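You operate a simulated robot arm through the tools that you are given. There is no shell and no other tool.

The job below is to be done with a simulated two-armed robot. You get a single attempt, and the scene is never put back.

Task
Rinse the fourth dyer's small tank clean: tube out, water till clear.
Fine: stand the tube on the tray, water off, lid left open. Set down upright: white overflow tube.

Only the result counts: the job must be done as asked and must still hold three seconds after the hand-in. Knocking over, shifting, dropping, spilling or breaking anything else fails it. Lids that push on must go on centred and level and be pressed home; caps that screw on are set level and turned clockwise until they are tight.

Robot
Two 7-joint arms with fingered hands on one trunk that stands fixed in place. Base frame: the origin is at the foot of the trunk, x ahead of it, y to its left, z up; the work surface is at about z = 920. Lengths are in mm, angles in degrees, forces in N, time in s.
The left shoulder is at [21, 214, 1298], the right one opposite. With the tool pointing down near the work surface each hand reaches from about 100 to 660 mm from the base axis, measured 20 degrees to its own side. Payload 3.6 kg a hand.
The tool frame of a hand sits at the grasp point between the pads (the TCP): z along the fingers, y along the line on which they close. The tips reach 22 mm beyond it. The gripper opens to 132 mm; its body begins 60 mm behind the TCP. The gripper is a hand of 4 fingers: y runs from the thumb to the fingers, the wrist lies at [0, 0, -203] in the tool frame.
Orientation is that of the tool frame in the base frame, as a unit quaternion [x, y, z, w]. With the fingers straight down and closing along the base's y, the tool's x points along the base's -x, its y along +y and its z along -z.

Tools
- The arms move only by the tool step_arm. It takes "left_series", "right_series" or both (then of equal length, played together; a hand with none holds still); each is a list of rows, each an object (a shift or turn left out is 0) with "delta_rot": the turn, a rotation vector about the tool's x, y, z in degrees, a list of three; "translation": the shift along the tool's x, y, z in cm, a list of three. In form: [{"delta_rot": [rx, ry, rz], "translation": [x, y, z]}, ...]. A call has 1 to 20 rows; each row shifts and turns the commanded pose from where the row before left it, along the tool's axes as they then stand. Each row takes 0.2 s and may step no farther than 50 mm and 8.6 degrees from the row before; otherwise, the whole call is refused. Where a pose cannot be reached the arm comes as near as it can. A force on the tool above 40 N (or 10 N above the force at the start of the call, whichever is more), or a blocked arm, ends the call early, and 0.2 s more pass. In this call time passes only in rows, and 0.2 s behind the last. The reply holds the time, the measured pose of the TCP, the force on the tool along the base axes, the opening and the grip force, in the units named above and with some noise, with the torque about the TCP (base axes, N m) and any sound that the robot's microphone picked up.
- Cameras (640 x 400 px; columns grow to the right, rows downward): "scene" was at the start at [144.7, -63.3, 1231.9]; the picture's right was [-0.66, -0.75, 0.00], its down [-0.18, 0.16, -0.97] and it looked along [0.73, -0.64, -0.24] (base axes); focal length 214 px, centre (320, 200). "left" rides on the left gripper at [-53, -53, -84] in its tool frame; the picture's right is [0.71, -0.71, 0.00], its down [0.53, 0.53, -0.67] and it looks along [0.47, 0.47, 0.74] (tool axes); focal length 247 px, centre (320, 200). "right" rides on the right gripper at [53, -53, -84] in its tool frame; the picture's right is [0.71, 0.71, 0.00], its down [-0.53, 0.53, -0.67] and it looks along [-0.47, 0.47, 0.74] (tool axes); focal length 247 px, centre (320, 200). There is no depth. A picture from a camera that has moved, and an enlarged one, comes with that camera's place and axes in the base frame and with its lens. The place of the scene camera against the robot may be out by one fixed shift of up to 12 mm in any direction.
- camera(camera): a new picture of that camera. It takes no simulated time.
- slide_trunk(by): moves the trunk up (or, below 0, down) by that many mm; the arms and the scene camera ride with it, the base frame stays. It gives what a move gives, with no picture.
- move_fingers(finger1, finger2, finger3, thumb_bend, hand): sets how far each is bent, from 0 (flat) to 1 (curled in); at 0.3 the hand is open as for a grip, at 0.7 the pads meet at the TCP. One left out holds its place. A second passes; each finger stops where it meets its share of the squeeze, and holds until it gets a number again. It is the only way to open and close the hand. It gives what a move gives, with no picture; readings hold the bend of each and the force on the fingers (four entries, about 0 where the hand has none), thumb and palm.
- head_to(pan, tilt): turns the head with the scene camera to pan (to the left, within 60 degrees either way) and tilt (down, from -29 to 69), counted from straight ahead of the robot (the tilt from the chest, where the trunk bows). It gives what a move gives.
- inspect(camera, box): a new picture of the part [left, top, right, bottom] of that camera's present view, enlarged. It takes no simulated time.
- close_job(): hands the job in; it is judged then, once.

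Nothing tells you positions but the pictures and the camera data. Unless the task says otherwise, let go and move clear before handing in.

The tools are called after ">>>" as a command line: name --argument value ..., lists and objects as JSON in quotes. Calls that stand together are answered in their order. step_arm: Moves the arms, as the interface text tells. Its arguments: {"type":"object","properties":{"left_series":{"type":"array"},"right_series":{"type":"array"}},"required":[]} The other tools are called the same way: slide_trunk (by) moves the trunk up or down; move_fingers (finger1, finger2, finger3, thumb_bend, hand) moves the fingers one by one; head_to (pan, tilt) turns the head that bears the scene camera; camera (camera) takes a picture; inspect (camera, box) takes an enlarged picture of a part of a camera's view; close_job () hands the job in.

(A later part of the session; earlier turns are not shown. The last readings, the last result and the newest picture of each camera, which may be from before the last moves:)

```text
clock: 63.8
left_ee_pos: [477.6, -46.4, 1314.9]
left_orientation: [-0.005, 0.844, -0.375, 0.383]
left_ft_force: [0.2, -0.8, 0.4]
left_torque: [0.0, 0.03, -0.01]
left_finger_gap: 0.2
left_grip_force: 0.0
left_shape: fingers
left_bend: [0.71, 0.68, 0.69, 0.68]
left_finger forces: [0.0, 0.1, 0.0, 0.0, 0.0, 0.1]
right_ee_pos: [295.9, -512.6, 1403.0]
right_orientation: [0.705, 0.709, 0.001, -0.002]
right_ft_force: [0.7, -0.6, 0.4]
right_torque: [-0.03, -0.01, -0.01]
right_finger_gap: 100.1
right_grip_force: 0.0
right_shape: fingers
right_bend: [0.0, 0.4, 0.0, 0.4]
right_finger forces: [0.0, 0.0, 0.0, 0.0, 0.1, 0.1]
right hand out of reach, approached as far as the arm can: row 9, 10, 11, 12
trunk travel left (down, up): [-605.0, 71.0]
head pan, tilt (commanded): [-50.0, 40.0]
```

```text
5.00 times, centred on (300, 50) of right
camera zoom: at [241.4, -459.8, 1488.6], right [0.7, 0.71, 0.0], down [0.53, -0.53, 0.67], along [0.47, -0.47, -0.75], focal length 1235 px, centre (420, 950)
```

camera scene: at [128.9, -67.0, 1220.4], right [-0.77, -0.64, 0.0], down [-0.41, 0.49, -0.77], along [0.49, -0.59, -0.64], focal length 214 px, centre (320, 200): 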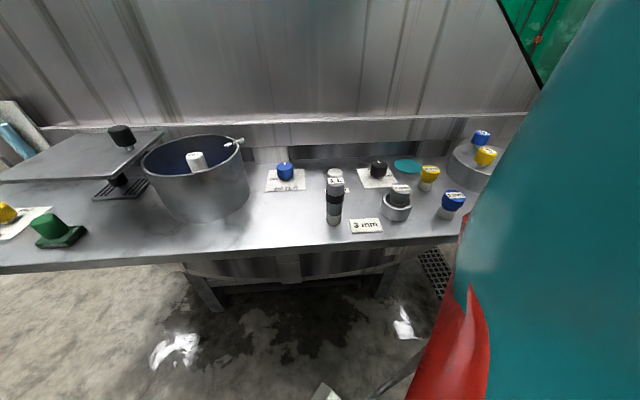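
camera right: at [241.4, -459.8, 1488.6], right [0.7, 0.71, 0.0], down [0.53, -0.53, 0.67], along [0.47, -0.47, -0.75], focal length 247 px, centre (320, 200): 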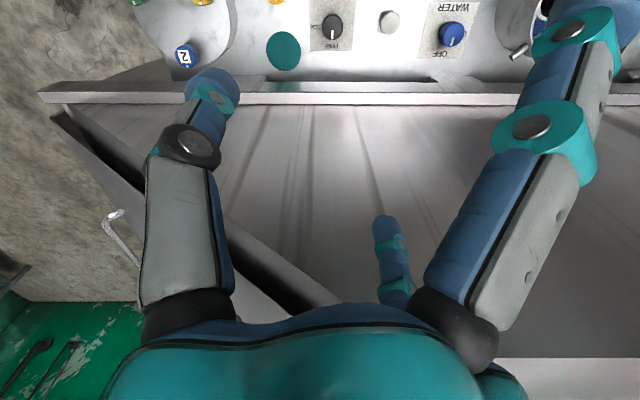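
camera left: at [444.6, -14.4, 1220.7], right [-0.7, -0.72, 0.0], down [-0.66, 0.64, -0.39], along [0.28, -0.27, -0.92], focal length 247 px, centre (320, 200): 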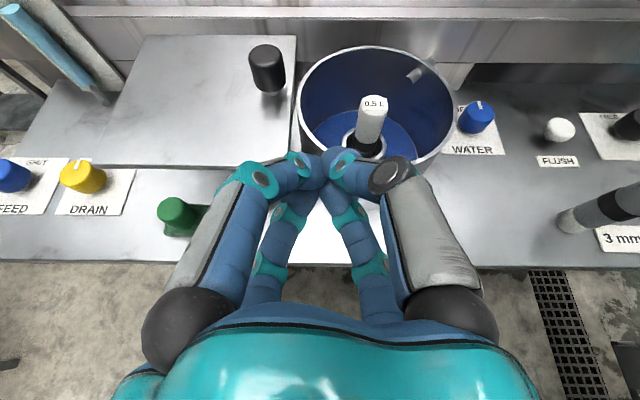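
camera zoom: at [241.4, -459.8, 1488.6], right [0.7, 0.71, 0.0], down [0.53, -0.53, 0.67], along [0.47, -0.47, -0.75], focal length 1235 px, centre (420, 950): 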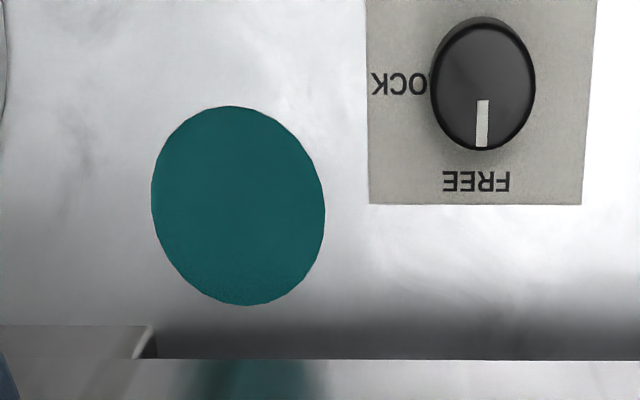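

I'm still not sure which object is the tray. I'll look to the robot's left and down for anything tray-like within reach there.

>>> head_to --pan 60 --tilt 40

>>> camera --camera "scene"

>>> head_to --pan 10 --tilt 45

>>> camera --camera "scene"

>>> head_to --pan -30 --tilt 50

>>> camera --camera "scene"

>>> inspect --camera "scene" --box '[100, 20, 300, 145]'

```text
clock: 65.7
left_ee_pos: [477.6, -47.1, 1315.9]
left_orientation: [-0.004, 0.844, -0.377, 0.382]
left_ft_force: [0.1, 0.3, -0.2]
left_torque: [0.0, -0.02, 0.01]
left_finger_gap: 0.0
left_grip_force: 0.1
left_shape: fingers
left_bend: [0.71, 0.68, 0.69, 0.68]
left_finger forces: [0.0, 0.0, 0.0, 0.1, 0.0, 0.1]
right_ee_pos: [295.9, -510.8, 1404.0]
right_orientation: [0.704, 0.71, 0.001, -0.003]
right_ft_force: [0.3, -0.2, 0.4]
right_torque: [0.0, -0.04, 0.04]
right_finger_gap: 100.2
right_grip_force: 0.1
right_shape: fingers
right_bend: [0.0, 0.4, 0.0, 0.4]
right_finger forces: [0.0, 0.0, 0.1, 0.0, 0.0, 0.0]
trunk travel left (down, up): [-605.0, 71.0]
head pan, tilt (commanded): [60.0, 40.0]
```

```text
taken
camera scene: at [116.7, 71.7, 1220.3], right [0.87, -0.5, 0.0], down [-0.32, -0.56, -0.77], along [0.38, 0.66, -0.64], focal length 214 px, centre (320, 200)
```

scene: 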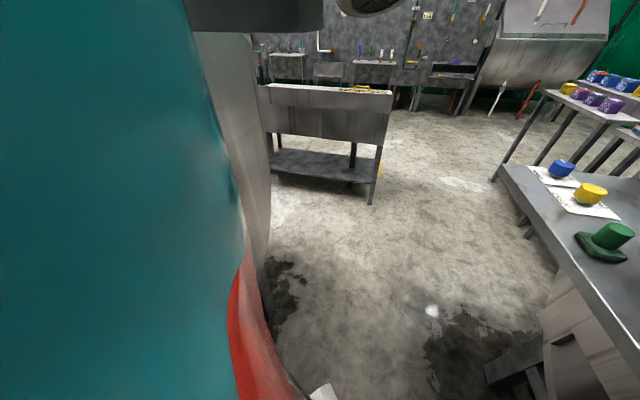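

```text
clock: 66.9
left_ee_pos: [478.6, -46.5, 1315.6]
left_orientation: [-0.005, 0.844, -0.376, 0.383]
left_ft_force: [0.1, -0.6, -0.5]
left_torque: [-0.01, 0.02, -0.02]
left_finger_gap: 0.1
left_grip_force: 0.1
left_shape: fingers
left_bend: [0.71, 0.68, 0.69, 0.68]
left_finger forces: [0.1, 0.1, 0.1, 0.0, 0.0, 0.1]
right_ee_pos: [295.1, -510.6, 1403.9]
right_orientation: [0.704, 0.71, 0.002, -0.003]
right_ft_force: [0.8, -0.1, -0.1]
right_torque: [0.02, -0.03, 0.0]
right_finger_gap: 100.3
right_grip_force: 0.1
right_shape: fingers
right_bend: [0.0, 0.4, 0.0, 0.4]
right_finger forces: [0.0, 0.1, 0.0, 0.0, 0.1, 0.0]
trunk travel left (down, up): [-605.0, 71.0]
head pan, tilt (commanded): [10.0, 45.0]
```

```text
taken
camera scene: at [154.2, 12.3, 1213.0], right [0.17, -0.98, 0.0], down [-0.7, -0.12, -0.71], along [0.7, 0.12, -0.71], focal length 214 px, centre (320, 200)
```

scene: 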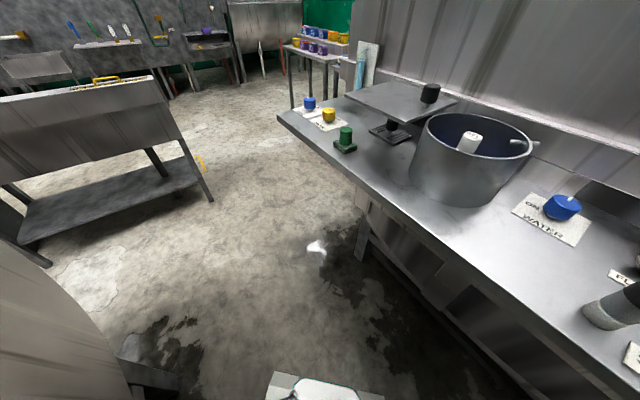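

```text
clock: 68.0
left_ee_pos: [477.2, -45.9, 1314.6]
left_orientation: [-0.005, 0.844, -0.376, 0.384]
left_ft_force: [-0.4, 0.1, 0.1]
left_torque: [-0.02, 0.0, 0.0]
left_finger_gap: 0.1
left_grip_force: 0.1
left_shape: fingers
left_bend: [0.71, 0.68, 0.69, 0.68]
left_finger forces: [0.0, 0.0, 0.1, 0.0, 0.1, 0.0]
right_ee_pos: [294.9, -511.8, 1405.0]
right_orientation: [0.704, 0.71, 0.001, -0.002]
right_ft_force: [0.9, -0.4, -0.4]
right_torque: [0.01, 0.03, 0.0]
right_finger_gap: 100.2
right_grip_force: 0.0
right_shape: fingers
right_bend: [0.0, 0.4, 0.0, 0.4]
right_finger forces: [0.0, 0.0, 0.0, 0.0, 0.0, 0.0]
trunk travel left (down, up): [-605.0, 71.0]
head pan, tilt (commanded): [-30.0, 50.0]
```

```text
taken
camera scene: at [140.9, -40.4, 1206.1], right [-0.5, -0.87, 0.0], down [-0.66, 0.38, -0.64], along [0.56, -0.32, -0.77], focal length 214 px, centre (320, 200)
```

scene: 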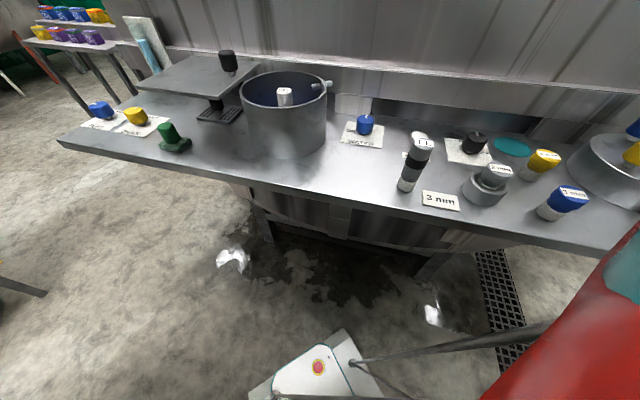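

```text
3.20 times, centred on (200, 82) of scene
camera zoom: at [140.9, -40.4, 1206.1], right [-0.5, -0.87, 0.0], down [-0.66, 0.38, -0.64], along [0.56, -0.32, -0.77], focal length 686 px, centre (704, 576)
```

zoom: 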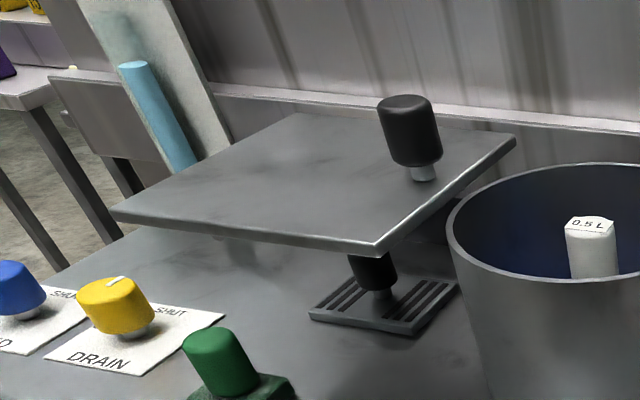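

No other tray is in sight, and the spare tube stands directly on the dyer's steel side tray, the surface everything rests on. So I'll stand the white tube there, in the clear space right of the tank. First I'll lower the trunk, make the left hand steeper and half-open it.

>>> slide_trunk --by -100

>>> step_arm --left_series '[{"delta_rot": [-5.66, 5.66, 0]}, {"delta_rot": [-5.66, 5.66, 0]}, {"delta_rot": [-5.66, 5.66, 0]}, {"delta_rot": [-5.66, 5.66, 0]}, {"delta_rot": [-5.66, 5.66, 0]}]'

>>> move_fingers --hand "left" --finger1 0.45 --finger2 0.45 --finger3 0.45 --thumb_bend 0.45

>>> camera --camera "left"

```text
clock: 69.3
left_ee_pos: [477.6, -46.6, 1215.3]
left_orientation: [-0.005, 0.844, -0.375, 0.383]
left_ft_force: [0.1, -0.1, -0.6]
left_torque: [-0.01, -0.01, 0.0]
left_finger_gap: 0.0
left_grip_force: 0.1
left_shape: fingers
left_bend: [0.71, 0.68, 0.69, 0.68]
left_finger forces: [0.1, 0.0, 0.1, 0.0, 0.0, 0.0]
right_ee_pos: [295.8, -512.6, 1304.9]
right_orientation: [0.705, 0.709, 0.001, -0.002]
right_ft_force: [-0.3, -1.1, -0.2]
right_torque: [0.0, 0.0, 0.01]
right_finger_gap: 100.2
right_grip_force: 0.1
right_shape: fingers
right_bend: [0.0, 0.4, 0.0, 0.4]
right_finger forces: [0.0, 0.0, 0.0, 0.1, 0.0, 0.1]
trunk travel left (down, up): [-505.0, 171.0]
head pan, tilt (commanded): [-30.0, 50.0]
```

```text
clock: 70.5
left_ee_pos: [478.1, -47.9, 1215.5]
left_orientation: [-0.007, 0.977, -0.15, 0.153]
left_ft_force: [0.6, -0.2, 0.1]
left_torque: [0.01, -0.03, -0.01]
left_finger_gap: 0.0
left_grip_force: 0.1
left_shape: fingers
left_bend: [0.71, 0.68, 0.69, 0.68]
left_finger forces: [0.1, 0.1, 0.1, 0.0, 0.0, 0.0]
right_ee_pos: [295.9, -513.8, 1304.6]
right_orientation: [0.705, 0.709, 0.001, -0.001]
right_ft_force: [-0.6, 0.4, 0.7]
right_torque: [0.02, -0.03, 0.0]
right_finger_gap: 100.4
right_grip_force: 0.0
right_shape: fingers
right_bend: [0.0, 0.4, 0.0, 0.4]
right_finger forces: [0.0, 0.1, 0.0, 0.0, 0.0, 0.0]
trunk travel left (down, up): [-505.0, 171.0]
head pan, tilt (commanded): [-30.0, 50.0]
```

```text
clock: 71.5
left_ee_pos: [478.6, -47.1, 1214.4]
left_orientation: [-0.007, 0.977, -0.15, 0.154]
left_ft_force: [0.6, 0.0, -0.6]
left_torque: [-0.01, -0.01, 0.02]
left_finger_gap: 52.3
left_grip_force: 0.0
left_shape: fingers
left_bend: [0.45, 0.45, 0.45, 0.45]
left_finger forces: [0.0, 0.0, 0.0, 0.1, 0.0, 0.0]
right_ee_pos: [295.4, -512.7, 1303.7]
right_orientation: [0.706, 0.709, 0.001, -0.002]
right_ft_force: [-0.5, -0.3, -1.0]
right_torque: [-0.02, 0.02, 0.02]
right_finger_gap: 100.1
right_grip_force: 0.1
right_shape: fingers
right_bend: [0.0, 0.4, 0.0, 0.4]
right_finger forces: [0.1, 0.0, 0.0, 0.1, 0.1, 0.0]
trunk travel left (down, up): [-505.0, 171.0]
head pan, tilt (commanded): [-30.0, 50.0]
```

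```text
taken
camera left: at [500.7, -69.1, 1324.5], right [-0.7, -0.72, 0.0], down [-0.69, 0.67, 0.29], along [-0.21, 0.21, -0.96], focal length 247 px, centre (320, 200)
```

left: 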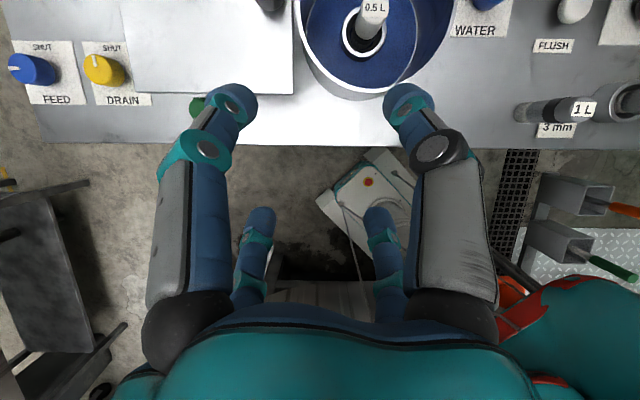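

The hand is at about 25° tilt and half-open, and the tube reads near (s 250, n 519). I'll move to a point above it, along the approach axis, and re-measure.

>>> step_arm --left_series '[{"translation": [0.14, -1.8, 3.69]}, {"translation": [0.14, -1.8, 3.69]}, {"translation": [0.14, -1.8, 3.69]}, {"translation": [0.14, -1.8, 3.69]}]'

>>> camera --camera "left"

>>> camera --camera "scene"

```text
clock: 72.5
left_ee_pos: [516.2, -160.4, 1101.1]
left_orientation: [-0.005, 0.977, -0.149, 0.155]
left_ft_force: [-0.4, -0.2, -0.5]
left_torque: [0.02, -0.04, 0.0]
left_finger_gap: 52.5
left_grip_force: 0.1
left_shape: fingers
left_bend: [0.45, 0.45, 0.45, 0.45]
left_finger forces: [0.0, 0.0, 0.0, 0.0, 0.1, 0.0]
right_ee_pos: [294.1, -513.5, 1304.8]
right_orientation: [0.705, 0.709, 0.001, -0.002]
right_ft_force: [0.0, -0.3, -0.2]
right_torque: [-0.02, 0.01, 0.04]
right_finger_gap: 100.2
right_grip_force: 0.0
right_shape: fingers
right_bend: [0.0, 0.4, 0.0, 0.4]
right_finger forces: [0.1, 0.1, 0.1, 0.1, 0.1, 0.0]
trunk travel left (down, up): [-505.0, 171.0]
head pan, tilt (commanded): [-30.0, 50.0]
```

```text
taken
camera left: at [538.9, -182.0, 1209.6], right [-0.7, -0.72, 0.0], down [-0.69, 0.67, 0.29], along [-0.21, 0.21, -0.96], focal length 247 px, centre (320, 200)
```

left: 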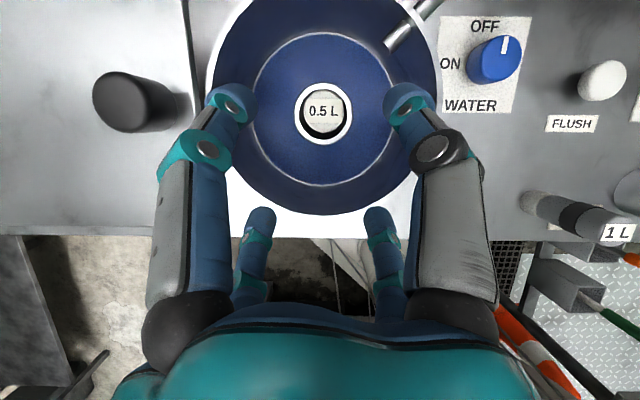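

```text
taken
camera scene: at [141.1, -41.3, 1105.5], right [-0.5, -0.87, 0.0], down [-0.66, 0.38, -0.64], along [0.56, -0.32, -0.77], focal length 214 px, centre (320, 200)
```

scene: 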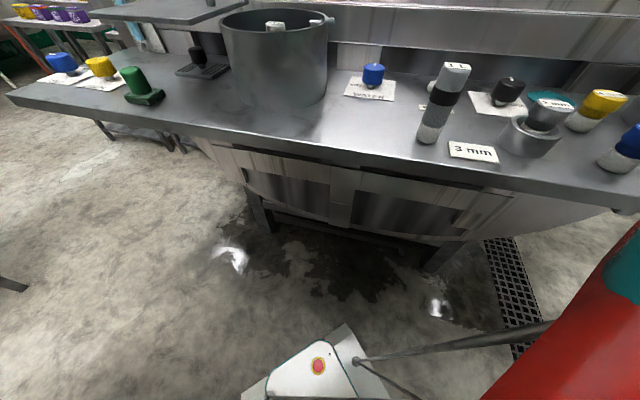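

The tube stands dead centre below the camera at (s 251, n 519). I'll go down along the tool axis and check before closing.

>>> step_arm --left_series '[{"translation": [0, 0, 2.6]}, {"translation": [0, 0, 2.6]}, {"translation": [0.1, 0.1, 2.4]}]'

>>> camera --camera "left"

>>> inspect --camera "scene" --box '[190, 0, 370, 115]'

```text
clock: 73.5
left_ee_pos: [556.9, -163.6, 1041.9]
left_orientation: [-0.026, 0.974, -0.156, 0.163]
left_ft_force: [-1.4, -3.9, -0.7]
left_torque: [-0.09, 0.07, 0.09]
left_finger_gap: 52.4
left_grip_force: 2.9
left_shape: fingers
left_bend: [0.45, 0.48, 0.45, 0.45]
left_finger forces: [0.0, 4.4, 0.1, 0.0, 0.1, 0.1]
right_ee_pos: [295.1, -513.4, 1306.1]
right_orientation: [0.705, 0.709, 0.001, -0.001]
right_ft_force: [-1.2, 0.6, -0.2]
right_torque: [0.05, -0.01, 0.0]
right_finger_gap: 100.4
right_grip_force: 0.1
right_shape: fingers
right_bend: [0.0, 0.4, 0.0, 0.4]
right_finger forces: [0.0, 0.0, 0.1, 0.0, 0.0, 0.0]
trunk travel left (down, up): [-505.0, 171.0]
head pan, tilt (commanded): [-30.0, 50.0]
stopped in row 3 (left hand): the arm was blocked; the commanded pose is now the measured one
```

```text
taken
camera left: at [579.2, -183.0, 1151.3], right [-0.67, -0.74, 0.0], down [-0.72, 0.64, 0.27], along [-0.2, 0.18, -0.96], focal length 247 px, centre (320, 200)
```

left: 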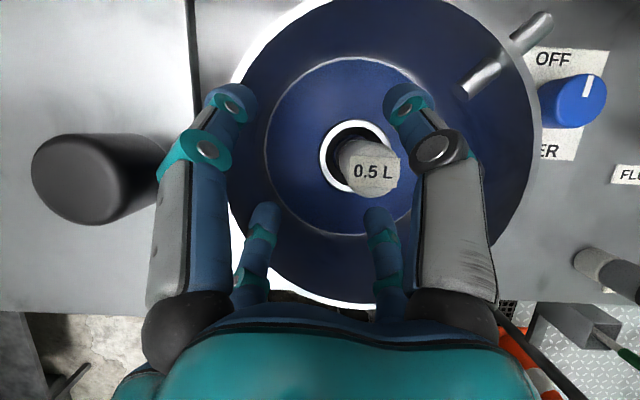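

```text
3.48 times, centred on (280, 58) of scene
camera zoom: at [140.7, -41.0, 1105.6], right [-0.5, -0.87, 0.0], down [-0.66, 0.38, -0.64], along [0.56, -0.32, -0.77], focal length 746 px, centre (459, 696)
```

zoom: 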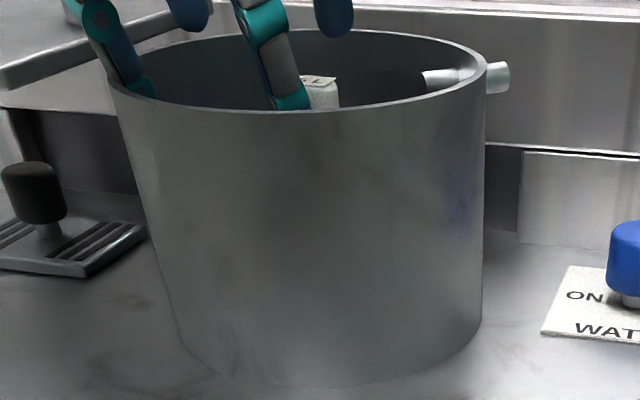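

The arm was blocked and drifted 27 mm to the left, with finger 2 lightly touching the inside of the rim. I'll lift straight back up and look at the arm to see what blocked it.

>>> step_arm --left_series '[{"translation": [-0.9, -0.9, -2.7]}, {"translation": [-0.9, -0.9, -2.7]}]'

>>> head_to --pan 0 --tilt 0

>>> camera --camera "scene"

>>> camera --camera "left"

```text
clock: 74.1
left_ee_pos: [556.0, -162.1, 1101.3]
left_orientation: [-0.025, 0.974, -0.155, 0.162]
left_ft_force: [-0.4, -0.2, -0.7]
left_torque: [0.01, 0.0, 0.01]
left_finger_gap: 52.5
left_grip_force: 0.0
left_shape: fingers
left_bend: [0.45, 0.45, 0.45, 0.45]
left_finger forces: [0.0, 0.1, 0.1, 0.0, 0.1, 0.0]
right_ee_pos: [295.2, -513.4, 1305.5]
right_orientation: [0.706, 0.709, 0.002, -0.001]
right_ft_force: [0.5, 0.0, -0.5]
right_torque: [-0.04, -0.04, -0.02]
right_finger_gap: 100.3
right_grip_force: 0.1
right_shape: fingers
right_bend: [0.0, 0.4, 0.0, 0.4]
right_finger forces: [0.1, 0.0, 0.1, 0.0, 0.0, 0.0]
trunk travel left (down, up): [-505.0, 171.0]
head pan, tilt (commanded): [-30.0, 50.0]
```

```text
clock: 75.3
left_ee_pos: [555.3, -163.0, 1102.5]
left_orientation: [-0.025, 0.974, -0.155, 0.164]
left_ft_force: [-0.5, 0.8, -0.3]
left_torque: [0.03, 0.01, -0.01]
left_finger_gap: 52.2
left_grip_force: 0.0
left_shape: fingers
left_bend: [0.45, 0.45, 0.45, 0.45]
left_finger forces: [0.0, 0.0, 0.1, 0.0, 0.0, 0.0]
right_ee_pos: [296.4, -513.1, 1305.5]
right_orientation: [0.705, 0.71, 0.001, -0.001]
right_ft_force: [0.2, -0.6, 0.0]
right_torque: [0.01, -0.01, 0.02]
right_finger_gap: 100.1
right_grip_force: 0.1
right_shape: fingers
right_bend: [0.0, 0.4, 0.0, 0.4]
right_finger forces: [0.1, 0.0, 0.0, 0.1, 0.0, 0.0]
trunk travel left (down, up): [-505.0, 171.0]
head pan, tilt (commanded): [0.0, 0.0]
```

```text
taken
camera scene: at [164.5, -2.0, 1183.3], right [0.0, -1.0, 0.0], down [0.0, 0.0, -1.0], along [1.0, 0.0, 0.0], focal length 214 px, centre (320, 200)
```

scene: 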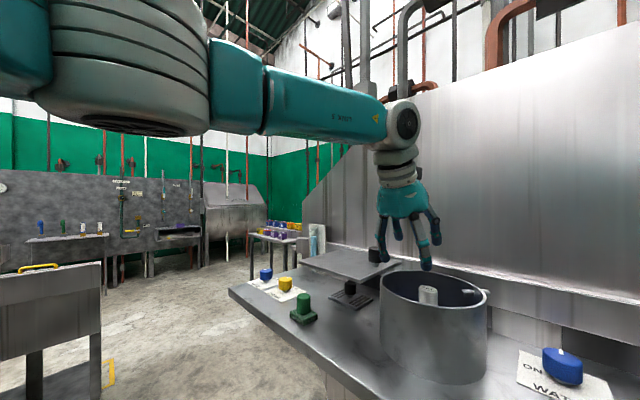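

```text
taken
camera left: at [578.0, -182.1, 1212.8], right [-0.67, -0.74, 0.0], down [-0.71, 0.64, 0.27], along [-0.2, 0.18, -0.96], focal length 247 px, centre (320, 200)
```

left: 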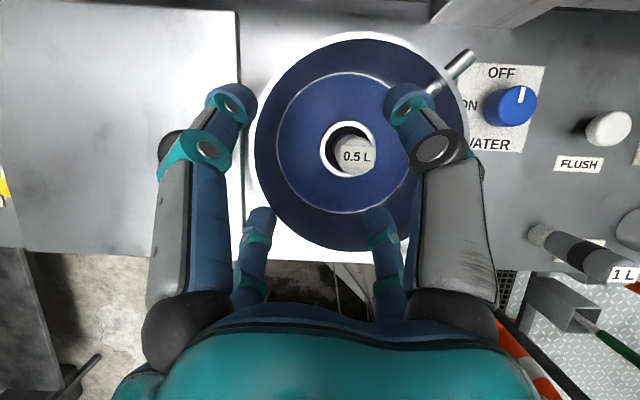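

The lower knuckles caught the tank's near rim because the fingers were too spread and the approach was slanted. I'll bend the fingers more, straighten and recentre over the tube, then go straight down.

>>> move_fingers --hand "left" --finger1 0.56 --finger2 0.56 --finger3 0.56 --thumb_bend 0.56

>>> step_arm --left_series '[{"translation": [1.18, -2.56, 0.45], "delta_rot": [-0.3, 1.5, 2.0]}, {"translation": [0.72, 0.72, 2.17]}]'

>>> camera --camera "left"

```text
clock: 76.3
left_ee_pos: [555.1, -160.9, 1103.2]
left_orientation: [-0.025, 0.974, -0.154, 0.164]
left_ft_force: [-0.7, 0.0, 0.8]
left_torque: [-0.04, -0.01, 0.0]
left_finger_gap: 26.9
left_grip_force: 0.0
left_shape: fingers
left_bend: [0.56, 0.56, 0.56, 0.56]
left_finger forces: [0.0, 0.0, 0.1, 0.0, 0.0, 0.0]
right_ee_pos: [296.8, -513.3, 1304.9]
right_orientation: [0.706, 0.709, 0.001, -0.001]
right_ft_force: [0.0, 0.0, 0.5]
right_torque: [0.01, -0.01, -0.02]
right_finger_gap: 100.1
right_grip_force: 0.0
right_shape: fingers
right_bend: [0.0, 0.4, 0.0, 0.4]
right_finger forces: [0.0, 0.0, 0.1, 0.0, 0.0, 0.1]
trunk travel left (down, up): [-505.0, 171.0]
head pan, tilt (commanded): [0.0, 0.0]
```

```text
clock: 76.8
left_ee_pos: [624.7, -94.6, 1113.2]
left_orientation: [-0.1, 0.968, -0.152, 0.172]
left_ft_force: [-0.1, -0.4, -0.5]
left_torque: [0.04, -0.05, -0.02]
left_finger_gap: 26.7
left_grip_force: 0.1
left_shape: fingers
left_bend: [0.56, 0.56, 0.56, 0.56]
left_finger forces: [0.0, 0.0, 0.0, 0.1, 0.0, 0.1]
right_ee_pos: [296.0, -513.4, 1305.4]
right_orientation: [0.705, 0.709, 0.001, -0.001]
right_ft_force: [-0.2, 0.0, 0.3]
right_torque: [0.01, -0.04, 0.02]
right_finger_gap: 100.5
right_grip_force: 0.0
right_shape: fingers
right_bend: [0.0, 0.4, 0.0, 0.4]
right_finger forces: [0.1, 0.0, 0.1, 0.0, 0.0, 0.0]
trunk travel left (down, up): [-505.0, 171.0]
head pan, tilt (commanded): [0.0, 0.0]
stopped in row 2 (left hand): the arm was blocked; the commanded pose is now the measured one
```

```text
taken
camera left: at [650.7, -107.4, 1222.3], right [-0.55, -0.83, 0.02], down [-0.8, 0.54, 0.27], along [-0.23, 0.13, -0.96], focal length 247 px, centre (320, 200)
```

left: 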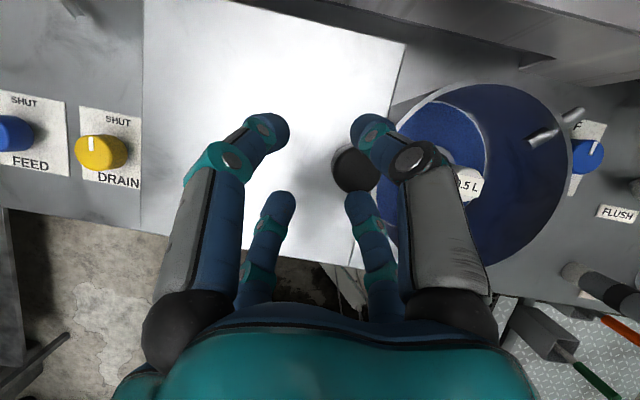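

The arm jumped left over the lid because it's near a joint limit at this steep reach, though nothing is being pressed. I'll lift straight up away from the lid knob first.

>>> step_arm --left_series '[{"translation": [-1.21, -1.31, -3.58]}, {"translation": [-1.21, -1.31, -3.58]}]'

>>> camera --camera "left"

>>> camera --camera "scene"

```text
clock: 77.5
left_ee_pos: [640.0, -23.2, 1098.6]
left_orientation: [-0.163, 0.97, -0.143, 0.107]
left_ft_force: [0.2, 0.0, 0.3]
left_torque: [-0.03, 0.01, -0.03]
left_finger_gap: 26.4
left_grip_force: 0.0
left_shape: fingers
left_bend: [0.56, 0.56, 0.56, 0.56]
left_finger forces: [0.0, 0.0, 0.0, 0.0, 0.0, 0.0]
left hand out of reach, approached as far as the arm can: row 1, 2
right_ee_pos: [295.1, -512.7, 1307.3]
right_orientation: [0.705, 0.709, 0.002, -0.001]
right_ft_force: [-0.4, 1.3, 0.3]
right_torque: [-0.02, 0.01, 0.01]
right_finger_gap: 100.2
right_grip_force: 0.1
right_shape: fingers
right_bend: [0.0, 0.4, 0.0, 0.4]
right_finger forces: [0.0, 0.0, 0.1, 0.0, 0.0, 0.0]
trunk travel left (down, up): [-505.0, 171.0]
head pan, tilt (commanded): [0.0, 0.0]
stopped in row 2 (left hand): the arm was blocked; the commanded pose is now the measured one
```

```text
taken
camera left: at [682.7, -32.2, 1204.0], right [-0.45, -0.89, 0.11], down [-0.81, 0.46, 0.38], along [-0.38, 0.08, -0.92], focal length 247 px, centre (320, 200)
```

left: 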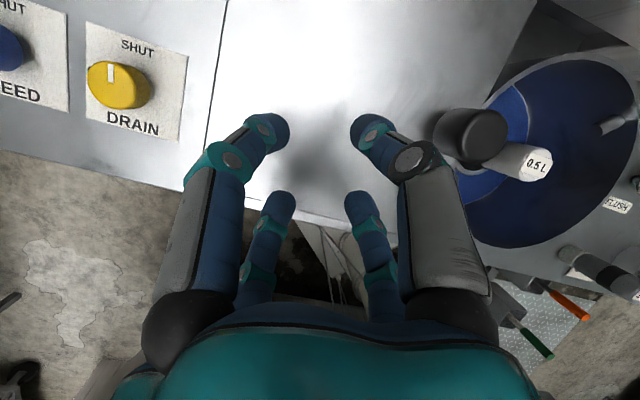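

```text
taken
camera scene: at [164.1, -1.6, 1183.5], right [0.0, -1.0, 0.0], down [0.0, 0.0, -1.0], along [1.0, 0.0, 0.0], focal length 214 px, centre (320, 200)
```

scene: 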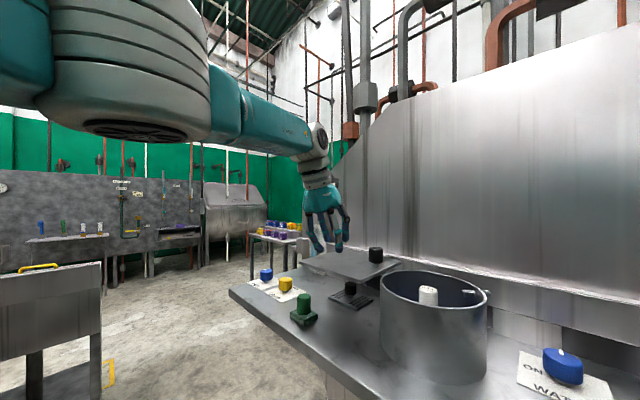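

The left arm has straightened out fully and sits over the lid, touching nothing. I'll pull it back toward the robot and slightly up so the elbow bends again.

>>> step_arm --left_series '[{"translation": [3.45, 0.67, -2.42]}, {"translation": [3.45, 0.67, -2.42]}, {"translation": [3.45, 0.67, -2.42]}]'

>>> camera --camera "scene"

```text
clock: 78.4
left_ee_pos: [626.1, -7.6, 1088.1]
left_orientation: [-0.225, 0.964, -0.133, 0.052]
left_ft_force: [0.3, 0.6, 0.1]
left_torque: [0.01, 0.01, 0.02]
left_finger_gap: 26.2
left_grip_force: 0.0
left_shape: fingers
left_bend: [0.56, 0.56, 0.56, 0.56]
left_finger forces: [0.1, 0.0, 0.0, 0.0, 0.1, 0.1]
left hand out of reach, approached as far as the arm can: row 1, 2, 3
right_ee_pos: [295.7, -512.4, 1307.5]
right_orientation: [0.705, 0.709, 0.002, -0.002]
right_ft_force: [-0.7, -0.8, 0.7]
right_torque: [-0.02, -0.01, -0.02]
right_finger_gap: 100.1
right_grip_force: 0.1
right_shape: fingers
right_bend: [0.0, 0.4, 0.0, 0.4]
right_finger forces: [0.0, 0.0, 0.1, 0.0, 0.1, 0.0]
trunk travel left (down, up): [-505.0, 171.0]
head pan, tilt (commanded): [0.0, 0.0]
stopped in row 3 (left hand): the arm was blocked; the commanded pose is now the measured one
```

```text
taken
camera scene: at [164.6, -1.5, 1183.4], right [0.0, -1.0, 0.0], down [0.0, 0.0, -1.0], along [1.0, 0.0, 0.0], focal length 214 px, centre (320, 200)
```

scene: 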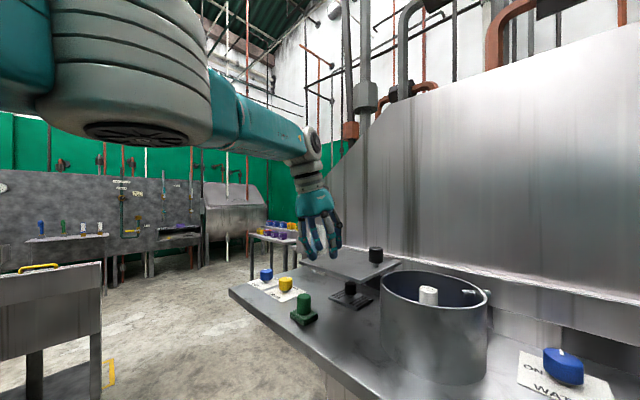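

The upper arm is at its inward limit and the wrist orientation has drifted. I'll first rotate the hand the way it drifted to free the wrist and retract a little, then check the result.

>>> step_arm --left_series '[{"delta_rot": [0, 0, -6]}, {"translation": [2.9, -0.15, -2.73]}, {"translation": [2.9, -0.15, -2.73]}]'

```text
clock: 79.4
left_ee_pos: [610.8, -6.7, 1087.1]
left_orientation: [-0.315, 0.941, -0.121, 0.0]
left_ft_force: [0.0, 0.1, -0.5]
left_torque: [0.0, -0.01, 0.03]
left_finger_gap: 26.6
left_grip_force: 0.1
left_shape: fingers
left_bend: [0.56, 0.56, 0.56, 0.56]
left_finger forces: [0.1, 0.1, 0.0, 0.0, 0.0, 0.0]
left hand out of reach, approached as far as the arm can: row 2, 3
right_ee_pos: [296.4, -511.9, 1307.8]
right_orientation: [0.705, 0.709, 0.002, -0.002]
right_ft_force: [-0.5, 0.4, 0.6]
right_torque: [-0.03, -0.04, 0.01]
right_finger_gap: 100.2
right_grip_force: 0.1
right_shape: fingers
right_bend: [0.0, 0.4, 0.0, 0.4]
right_finger forces: [0.0, 0.0, 0.0, 0.0, 0.0, 0.0]
trunk travel left (down, up): [-505.0, 171.0]
head pan, tilt (commanded): [0.0, 0.0]
stopped in row 3 (left hand): the arm was blocked; the commanded pose is now the measured one
```

The arm still reports blocked. I'll look directly at the left elbow and upper arm.

>>> head_to --pan 40 --tilt -10

>>> camera --camera "scene"

>>> head_to --pan 60 --tilt -25

>>> camera --camera "scene"

>>> camera --camera "left"

```text
clock: 80.5
left_ee_pos: [610.5, -7.5, 1086.0]
left_orientation: [-0.315, 0.942, -0.12, 0.001]
left_ft_force: [0.0, -0.1, 0.2]
left_torque: [0.0, -0.01, 0.04]
left_finger_gap: 26.5
left_grip_force: 0.1
left_shape: fingers
left_bend: [0.56, 0.56, 0.56, 0.56]
left_finger forces: [0.0, 0.0, 0.0, 0.0, 0.1, 0.1]
right_ee_pos: [295.4, -513.3, 1307.7]
right_orientation: [0.705, 0.709, 0.001, -0.002]
right_ft_force: [0.0, -0.3, 0.9]
right_torque: [0.02, 0.01, -0.01]
right_finger_gap: 100.3
right_grip_force: 0.1
right_shape: fingers
right_bend: [0.0, 0.4, 0.0, 0.4]
right_finger forces: [0.0, 0.0, 0.0, 0.1, 0.0, 0.1]
trunk travel left (down, up): [-505.0, 171.0]
head pan, tilt (commanded): [40.0, -10.0]
```

```text
taken
camera scene: at [139.2, 52.1, 1198.7], right [0.64, -0.77, 0.0], down [0.13, 0.11, -0.98], along [0.76, 0.63, 0.17], focal length 214 px, centre (320, 200)
```

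scene: 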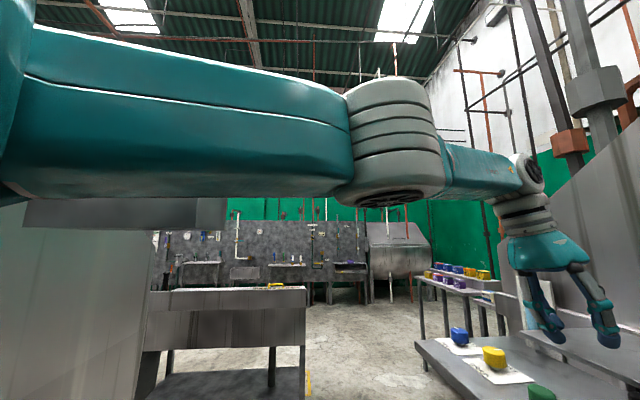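

```text
clock: 81.3
left_ee_pos: [610.1, -5.8, 1088.1]
left_orientation: [-0.314, 0.942, -0.122, 0.002]
left_ft_force: [-0.1, -0.2, -0.8]
left_torque: [-0.01, -0.01, -0.03]
left_finger_gap: 26.5
left_grip_force: 0.1
left_shape: fingers
left_bend: [0.56, 0.56, 0.56, 0.56]
left_finger forces: [0.0, 0.0, 0.0, 0.1, 0.0, 0.1]
right_ee_pos: [295.9, -513.5, 1308.6]
right_orientation: [0.705, 0.709, 0.0, -0.001]
right_ft_force: [0.2, -0.1, -0.2]
right_torque: [-0.01, 0.01, 0.02]
right_finger_gap: 100.2
right_grip_force: 0.1
right_shape: fingers
right_bend: [0.0, 0.4, 0.0, 0.4]
right_finger forces: [0.0, 0.0, 0.1, 0.0, 0.0, 0.1]
trunk travel left (down, up): [-505.0, 171.0]
head pan, tilt (commanded): [60.0, -25.0]
```

```text
taken
camera scene: at [110.1, 59.5, 1219.1], right [0.87, -0.5, 0.0], down [0.21, 0.37, -0.91], along [0.45, 0.78, 0.42], focal length 214 px, centre (320, 200)
```

scene: 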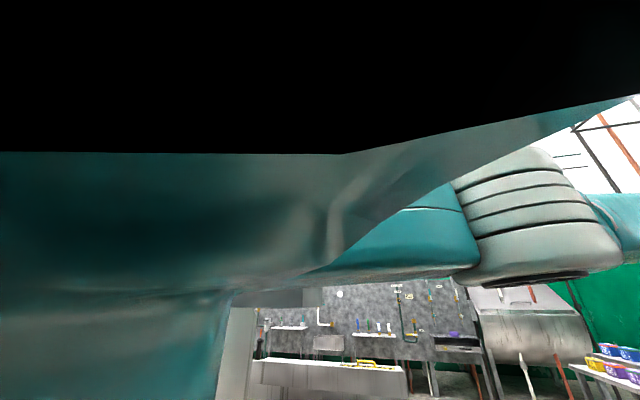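

```text
taken
camera left: at [677.2, 3.0, 1178.2], right [-0.15, -0.97, 0.21], down [-0.79, 0.25, 0.57], along [-0.6, -0.08, -0.8], focal length 247 px, centre (320, 200)
```

left: 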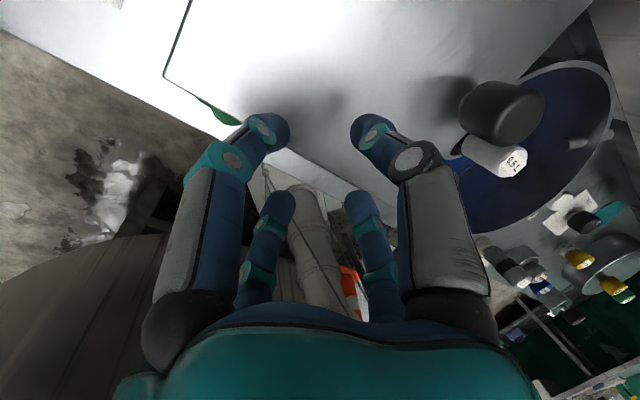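

The elbow is almost straight, a near-singular pose, which is why retracting is sluggish. I'll pull directly back toward the shoulder to re-bend it.

>>> step_arm --left_series '[{"translation": [2.67, 3.5, -1.16]}, {"translation": [2.67, 3.5, -1.16]}]'

>>> step_arm --left_series '[{"translation": [2.67, 3.5, -1.16]}, {"translation": [2.67, 3.5, -1.16]}]'

```text
clock: 81.9
left_ee_pos: [611.1, -7.0, 1087.4]
left_orientation: [-0.314, 0.942, -0.122, 0.002]
left_ft_force: [0.5, -0.5, -0.1]
left_torque: [0.01, 0.02, -0.01]
left_finger_gap: 26.4
left_grip_force: 0.1
left_shape: fingers
left_bend: [0.56, 0.56, 0.56, 0.56]
left_finger forces: [0.0, 0.0, 0.0, 0.1, 0.1, 0.1]
left hand out of reach, approached as far as the arm can: row 1, 2
right_ee_pos: [296.1, -512.8, 1307.4]
right_orientation: [0.706, 0.709, 0.001, -0.001]
right_ft_force: [-0.6, 0.2, 0.2]
right_torque: [0.0, 0.0, -0.03]
right_finger_gap: 100.1
right_grip_force: 0.1
right_shape: fingers
right_bend: [0.0, 0.4, 0.0, 0.4]
right_finger forces: [0.0, 0.1, 0.0, 0.1, 0.0, 0.0]
trunk travel left (down, up): [-505.0, 171.0]
head pan, tilt (commanded): [60.0, -25.0]
```

```text
clock: 82.5
left_ee_pos: [608.9, -7.4, 1088.3]
left_orientation: [-0.314, 0.942, -0.122, 0.002]
left_ft_force: [0.5, 0.1, 0.5]
left_torque: [0.0, 0.0, 0.01]
left_finger_gap: 26.7
left_grip_force: 0.1
left_shape: fingers
left_bend: [0.56, 0.56, 0.56, 0.56]
left_finger forces: [0.0, 0.0, 0.1, 0.0, 0.0, 0.0]
left hand out of reach, approached as far as the arm can: row 1, 2
right_ee_pos: [295.2, -512.5, 1307.8]
right_orientation: [0.705, 0.709, 0.001, -0.001]
right_ft_force: [0.0, -0.2, 0.0]
right_torque: [0.03, 0.01, -0.02]
right_finger_gap: 100.2
right_grip_force: 0.1
right_shape: fingers
right_bend: [0.0, 0.4, 0.0, 0.4]
right_finger forces: [0.0, 0.0, 0.0, 0.0, 0.0, 0.1]
trunk travel left (down, up): [-505.0, 171.0]
head pan, tilt (commanded): [60.0, -25.0]
```

Still stuck, so the wrist is probably at its limit relative to the forearm. I'll try turning the hand the other way, back toward its original yaw, while retracting a little.

>>> step_arm --left_series '[{"delta_rot": [0, 0, 8]}, {"delta_rot": [0, 0, 8]}, {"delta_rot": [0, 0, 8]}]'

```text
clock: 83.3
left_ee_pos: [610.3, -11.2, 1086.4]
left_orientation: [-0.106, 0.987, -0.117, 0.026]
left_ft_force: [0.1, -0.2, 0.7]
left_torque: [0.01, -0.02, -0.02]
left_finger_gap: 26.7
left_grip_force: 0.0
left_shape: fingers
left_bend: [0.56, 0.56, 0.56, 0.56]
left_finger forces: [0.1, 0.0, 0.0, 0.0, 0.1, 0.0]
right_ee_pos: [294.2, -513.7, 1308.3]
right_orientation: [0.705, 0.709, 0.001, -0.001]
right_ft_force: [-1.3, -0.5, -0.1]
right_torque: [0.01, -0.02, 0.02]
right_finger_gap: 100.0
right_grip_force: 0.1
right_shape: fingers
right_bend: [0.0, 0.4, 0.0, 0.4]
right_finger forces: [0.1, 0.0, 0.1, 0.0, 0.0, 0.0]
trunk travel left (down, up): [-505.0, 171.0]
head pan, tilt (commanded): [60.0, -25.0]
```

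That worked, and the hand turned back. Now I'll retract toward the shoulder while continuing to turn it back.

>>> step_arm --left_series '[{"delta_rot": [0, 0, 6]}, {"translation": [3.8, 1.6, -1.4], "delta_rot": [0, 0, 5]}, {"translation": [3.8, 1.2, -1.4], "delta_rot": [0, 0, 5]}]'

```text
clock: 84.1
left_ee_pos: [608.3, -7.5, 1090.5]
left_orientation: [-0.005, 0.993, -0.113, 0.036]
left_ft_force: [0.6, 0.4, 0.6]
left_torque: [-0.03, -0.03, 0.01]
left_finger_gap: 26.5
left_grip_force: 0.0
left_shape: fingers
left_bend: [0.56, 0.56, 0.56, 0.56]
left_finger forces: [0.0, 0.0, 0.0, 0.1, 0.1, 0.0]
left hand out of reach, approached as far as the arm can: row 2, 3
right_ee_pos: [296.6, -513.5, 1307.0]
right_orientation: [0.705, 0.709, 0.001, -0.002]
right_ft_force: [-0.8, -0.1, 0.3]
right_torque: [-0.01, 0.0, -0.03]
right_finger_gap: 100.0
right_grip_force: 0.1
right_shape: fingers
right_bend: [0.0, 0.4, 0.0, 0.4]
right_finger forces: [0.0, 0.1, 0.0, 0.0, 0.0, 0.0]
trunk travel left (down, up): [-505.0, 171.0]
head pan, tilt (commanded): [60.0, -25.0]
```

Rotation responds but radial retraction doesn't, so the elbow is locked straight. A sideways move to the right should make it bend, so I'll try that diagonally toward the robot.

>>> step_arm --left_series '[{"translation": [3.2, -3.2, 0]}, {"translation": [3.2, -3.2, 0]}]'

```text
clock: 84.9
left_ee_pos: [608.7, -8.4, 1086.7]
left_orientation: [-0.07, 0.99, -0.121, 0.025]
left_ft_force: [-0.1, -0.7, -0.4]
left_torque: [0.01, -0.03, -0.02]
left_finger_gap: 26.3
left_grip_force: 0.1
left_shape: fingers
left_bend: [0.56, 0.56, 0.56, 0.56]
left_finger forces: [0.0, 0.0, 0.1, 0.0, 0.0, 0.1]
left hand out of reach, approached as far as the arm can: row 1, 2
right_ee_pos: [296.0, -513.1, 1307.8]
right_orientation: [0.705, 0.709, 0.001, -0.001]
right_ft_force: [0.4, 0.0, 0.4]
right_torque: [-0.02, -0.03, 0.02]
right_finger_gap: 100.1
right_grip_force: 0.1
right_shape: fingers
right_bend: [0.0, 0.4, 0.0, 0.4]
right_finger forces: [0.1, 0.1, 0.1, 0.1, 0.1, 0.0]
trunk travel left (down, up): [-505.0, 171.0]
head pan, tilt (commanded): [60.0, -25.0]
stopped in row 2 (left hand): the arm was blocked; the commanded pose is now the measured one
```

Blocked again going right. I'll test a move to the left and upward instead.

>>> step_arm --left_series '[{"translation": [0, 3.5, -1.5]}, {"translation": [0, 3.5, -1.5]}]'

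>>> head_to --pan 30 --tilt -5

>>> camera --camera "scene"

```text
clock: 85.5
left_ee_pos: [628.1, 49.2, 1103.0]
left_orientation: [-0.065, 0.99, -0.12, 0.023]
left_ft_force: [0.2, 0.1, 1.2]
left_torque: [-0.01, 0.0, 0.0]
left_finger_gap: 26.6
left_grip_force: 0.0
left_shape: fingers
left_bend: [0.56, 0.56, 0.56, 0.56]
left_finger forces: [0.0, 0.0, 0.0, 0.0, 0.0, 0.0]
left hand out of reach, approached as far as the arm can: row 1, 2
right_ee_pos: [295.3, -512.9, 1307.2]
right_orientation: [0.705, 0.709, 0.0, -0.001]
right_ft_force: [-0.5, -0.2, 0.0]
right_torque: [-0.01, -0.02, -0.02]
right_finger_gap: 100.1
right_grip_force: 0.1
right_shape: fingers
right_bend: [0.0, 0.4, 0.0, 0.4]
right_finger forces: [0.1, 0.0, 0.1, 0.0, 0.0, 0.0]
trunk travel left (down, up): [-505.0, 171.0]
head pan, tilt (commanded): [60.0, -25.0]
```

```text
clock: 86.4
left_ee_pos: [627.1, 49.6, 1102.7]
left_orientation: [-0.065, 0.99, -0.12, 0.024]
left_ft_force: [0.2, -0.1, 0.6]
left_torque: [0.02, 0.02, 0.0]
left_finger_gap: 26.7
left_grip_force: 0.1
left_shape: fingers
left_bend: [0.56, 0.56, 0.56, 0.56]
left_finger forces: [0.0, 0.0, 0.0, 0.1, 0.0, 0.0]
right_ee_pos: [295.5, -512.7, 1307.1]
right_orientation: [0.705, 0.71, 0.002, -0.002]
right_ft_force: [-0.4, 1.0, -0.8]
right_torque: [-0.03, -0.01, 0.01]
right_finger_gap: 100.2
right_grip_force: 0.0
right_shape: fingers
right_bend: [0.0, 0.4, 0.0, 0.4]
right_finger forces: [0.0, 0.1, 0.0, 0.1, 0.0, 0.1]
trunk travel left (down, up): [-505.0, 171.0]
head pan, tilt (commanded): [30.0, -5.0]
```

```text
taken
camera scene: at [150.3, 41.8, 1191.2], right [0.5, -0.87, 0.0], down [0.08, 0.04, -1.0], along [0.86, 0.5, 0.09], focal length 214 px, centre (320, 200)
```

scene: 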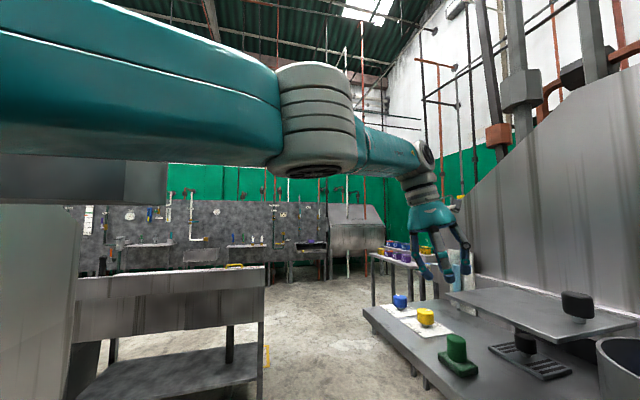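

Moving left works, which takes the arm off its inward limit. Now I'll try retracting toward the robot from here.

>>> step_arm --left_series '[{"translation": [3.9, 0.13, -1.7]}, {"translation": [3.9, 0.13, -1.7]}, {"translation": [3.9, 0.13, -1.7]}]'

```text
clock: 87.2
left_ee_pos: [619.4, 34.4, 1126.8]
left_orientation: [-0.066, 0.99, -0.121, 0.023]
left_ft_force: [0.0, 0.1, 0.1]
left_torque: [0.03, 0.01, 0.01]
left_finger_gap: 26.9
left_grip_force: 0.0
left_shape: fingers
left_bend: [0.56, 0.56, 0.56, 0.56]
left_finger forces: [0.1, 0.0, 0.0, 0.1, 0.0, 0.0]
left hand out of reach, approached as far as the arm can: row 1, 2, 3
right_ee_pos: [296.0, -513.0, 1307.5]
right_orientation: [0.705, 0.709, 0.001, -0.001]
right_ft_force: [-0.1, -0.5, 0.1]
right_torque: [-0.01, -0.01, -0.01]
right_finger_gap: 100.3
right_grip_force: 0.0
right_shape: fingers
right_bend: [0.0, 0.4, 0.0, 0.4]
right_finger forces: [0.1, 0.0, 0.1, 0.1, 0.1, 0.0]
trunk travel left (down, up): [-505.0, 171.0]
head pan, tilt (commanded): [30.0, -5.0]
```

The hand slides along its reach limit with the elbow still straight. Since there's room to the right again, I'll combine rightward and inward motion so the elbow shares the move and starts to bend.

>>> step_arm --left_series '[{"translation": [3.37, -2.52, 0.51]}, {"translation": [3.37, -2.52, 0.51]}]'

>>> step_arm --left_series '[{"translation": [0, 0, -4]}, {"translation": [0, 0, -4]}]'

```text
clock: 88.0
left_ee_pos: [606.0, -5.7, 1125.7]
left_orientation: [-0.099, 0.987, -0.123, 0.021]
left_ft_force: [-0.2, 0.1, -0.4]
left_torque: [0.04, 0.0, 0.0]
left_finger_gap: 26.2
left_grip_force: 0.1
left_shape: fingers
left_bend: [0.56, 0.56, 0.56, 0.56]
left_finger forces: [0.0, 0.0, 0.0, 0.1, 0.0, 0.0]
left hand out of reach, approached as far as the arm can: row 1, 2
right_ee_pos: [295.6, -511.9, 1308.0]
right_orientation: [0.705, 0.709, 0.002, -0.002]
right_ft_force: [0.5, -0.3, 0.3]
right_torque: [-0.01, 0.0, -0.01]
right_finger_gap: 100.0
right_grip_force: 0.1
right_shape: fingers
right_bend: [0.0, 0.4, 0.0, 0.4]
right_finger forces: [0.0, 0.0, 0.0, 0.0, 0.1, 0.0]
trunk travel left (down, up): [-505.0, 171.0]
head pan, tilt (commanded): [30.0, -5.0]
stopped in row 2 (left hand): the arm was blocked; the commanded pose is now the measured one
```

```text
clock: 88.6
left_ee_pos: [597.9, 9.5, 1204.6]
left_orientation: [-0.095, 0.987, -0.124, 0.022]
left_ft_force: [-0.1, -0.3, -0.7]
left_torque: [0.02, 0.03, 0.03]
left_finger_gap: 26.6
left_grip_force: 0.0
left_shape: fingers
left_bend: [0.56, 0.56, 0.56, 0.56]
left_finger forces: [0.1, 0.1, 0.0, 0.0, 0.1, 0.1]
right_ee_pos: [294.7, -512.4, 1308.6]
right_orientation: [0.705, 0.709, 0.002, -0.002]
right_ft_force: [0.0, -0.4, 0.6]
right_torque: [-0.01, 0.0, 0.02]
right_finger_gap: 100.3
right_grip_force: 0.2
right_shape: fingers
right_bend: [0.0, 0.4, 0.0, 0.4]
right_finger forces: [0.0, 0.0, 0.0, 0.1, 0.0, 0.1]
trunk travel left (down, up): [-505.0, 171.0]
head pan, tilt (commanded): [30.0, -5.0]
```

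Moving up works freely. I'll raise the hand further along its reach, which brings it inward, and then try to come back with the elbow bending.

>>> step_arm --left_series '[{"translation": [3.5, 0, -3.5]}, {"translation": [3.5, 0, -3.5]}, {"translation": [3.5, 0, -3.5]}]'

>>> camera --camera "scene"

```text
clock: 89.4
left_ee_pos: [488.5, 15.5, 1304.7]
left_orientation: [-0.096, 0.987, -0.124, 0.02]
left_ft_force: [-0.3, 0.4, 0.0]
left_torque: [-0.01, -0.03, 0.01]
left_finger_gap: 26.8
left_grip_force: 0.0
left_shape: fingers
left_bend: [0.56, 0.56, 0.56, 0.56]
left_finger forces: [0.1, 0.1, 0.0, 0.1, 0.1, 0.0]
right_ee_pos: [294.3, -511.8, 1310.4]
right_orientation: [0.706, 0.708, 0.001, 0.0]
right_ft_force: [-0.1, -0.3, -0.9]
right_torque: [-0.04, 0.01, -0.04]
right_finger_gap: 100.2
right_grip_force: 0.1
right_shape: fingers
right_bend: [0.0, 0.4, 0.0, 0.4]
right_finger forces: [0.0, 0.0, 0.1, 0.0, 0.1, 0.0]
trunk travel left (down, up): [-505.0, 171.0]
head pan, tilt (commanded): [30.0, -5.0]
```

```text
taken
camera scene: at [149.6, 42.8, 1191.2], right [0.5, -0.87, 0.0], down [0.08, 0.04, -1.0], along [0.86, 0.5, 0.09], focal length 214 px, centre (320, 200)
```

scene: 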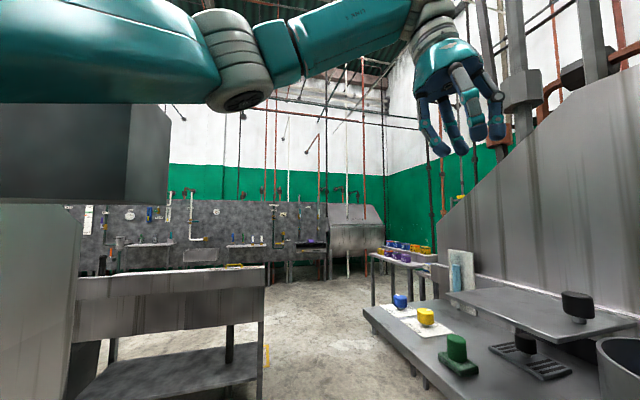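

The elbow is bent again and the arm moves normally. I'll now set the left hand to a 40° tilt toward the wall, which keeps the elbow bent at the tank.

>>> step_arm --left_series '[{"delta_rot": [3.38, -4.57, 2.68]}, {"delta_rot": [3.38, -4.57, 2.68]}, {"delta_rot": [3.38, -4.57, 2.68]}, {"delta_rot": [3.38, -4.57, 2.68]}, {"delta_rot": [3.38, -4.57, 2.68]}]'

```text
clock: 90.6
left_ee_pos: [489.0, 14.8, 1303.6]
left_orientation: [0.001, 0.939, -0.241, 0.244]
left_ft_force: [-0.7, 0.2, -0.2]
left_torque: [0.02, 0.04, 0.05]
left_finger_gap: 26.5
left_grip_force: 0.1
left_shape: fingers
left_bend: [0.56, 0.56, 0.56, 0.56]
left_finger forces: [0.1, 0.0, 0.1, 0.1, 0.0, 0.0]
right_ee_pos: [295.9, -512.4, 1308.9]
right_orientation: [0.705, 0.709, 0.002, -0.001]
right_ft_force: [0.2, -0.5, 0.1]
right_torque: [-0.02, 0.0, 0.0]
right_finger_gap: 100.0
right_grip_force: 0.1
right_shape: fingers
right_bend: [0.0, 0.4, 0.0, 0.4]
right_finger forces: [0.0, 0.0, 0.0, 0.0, 0.1, 0.0]
trunk travel left (down, up): [-505.0, 171.0]
head pan, tilt (commanded): [30.0, -5.0]
```

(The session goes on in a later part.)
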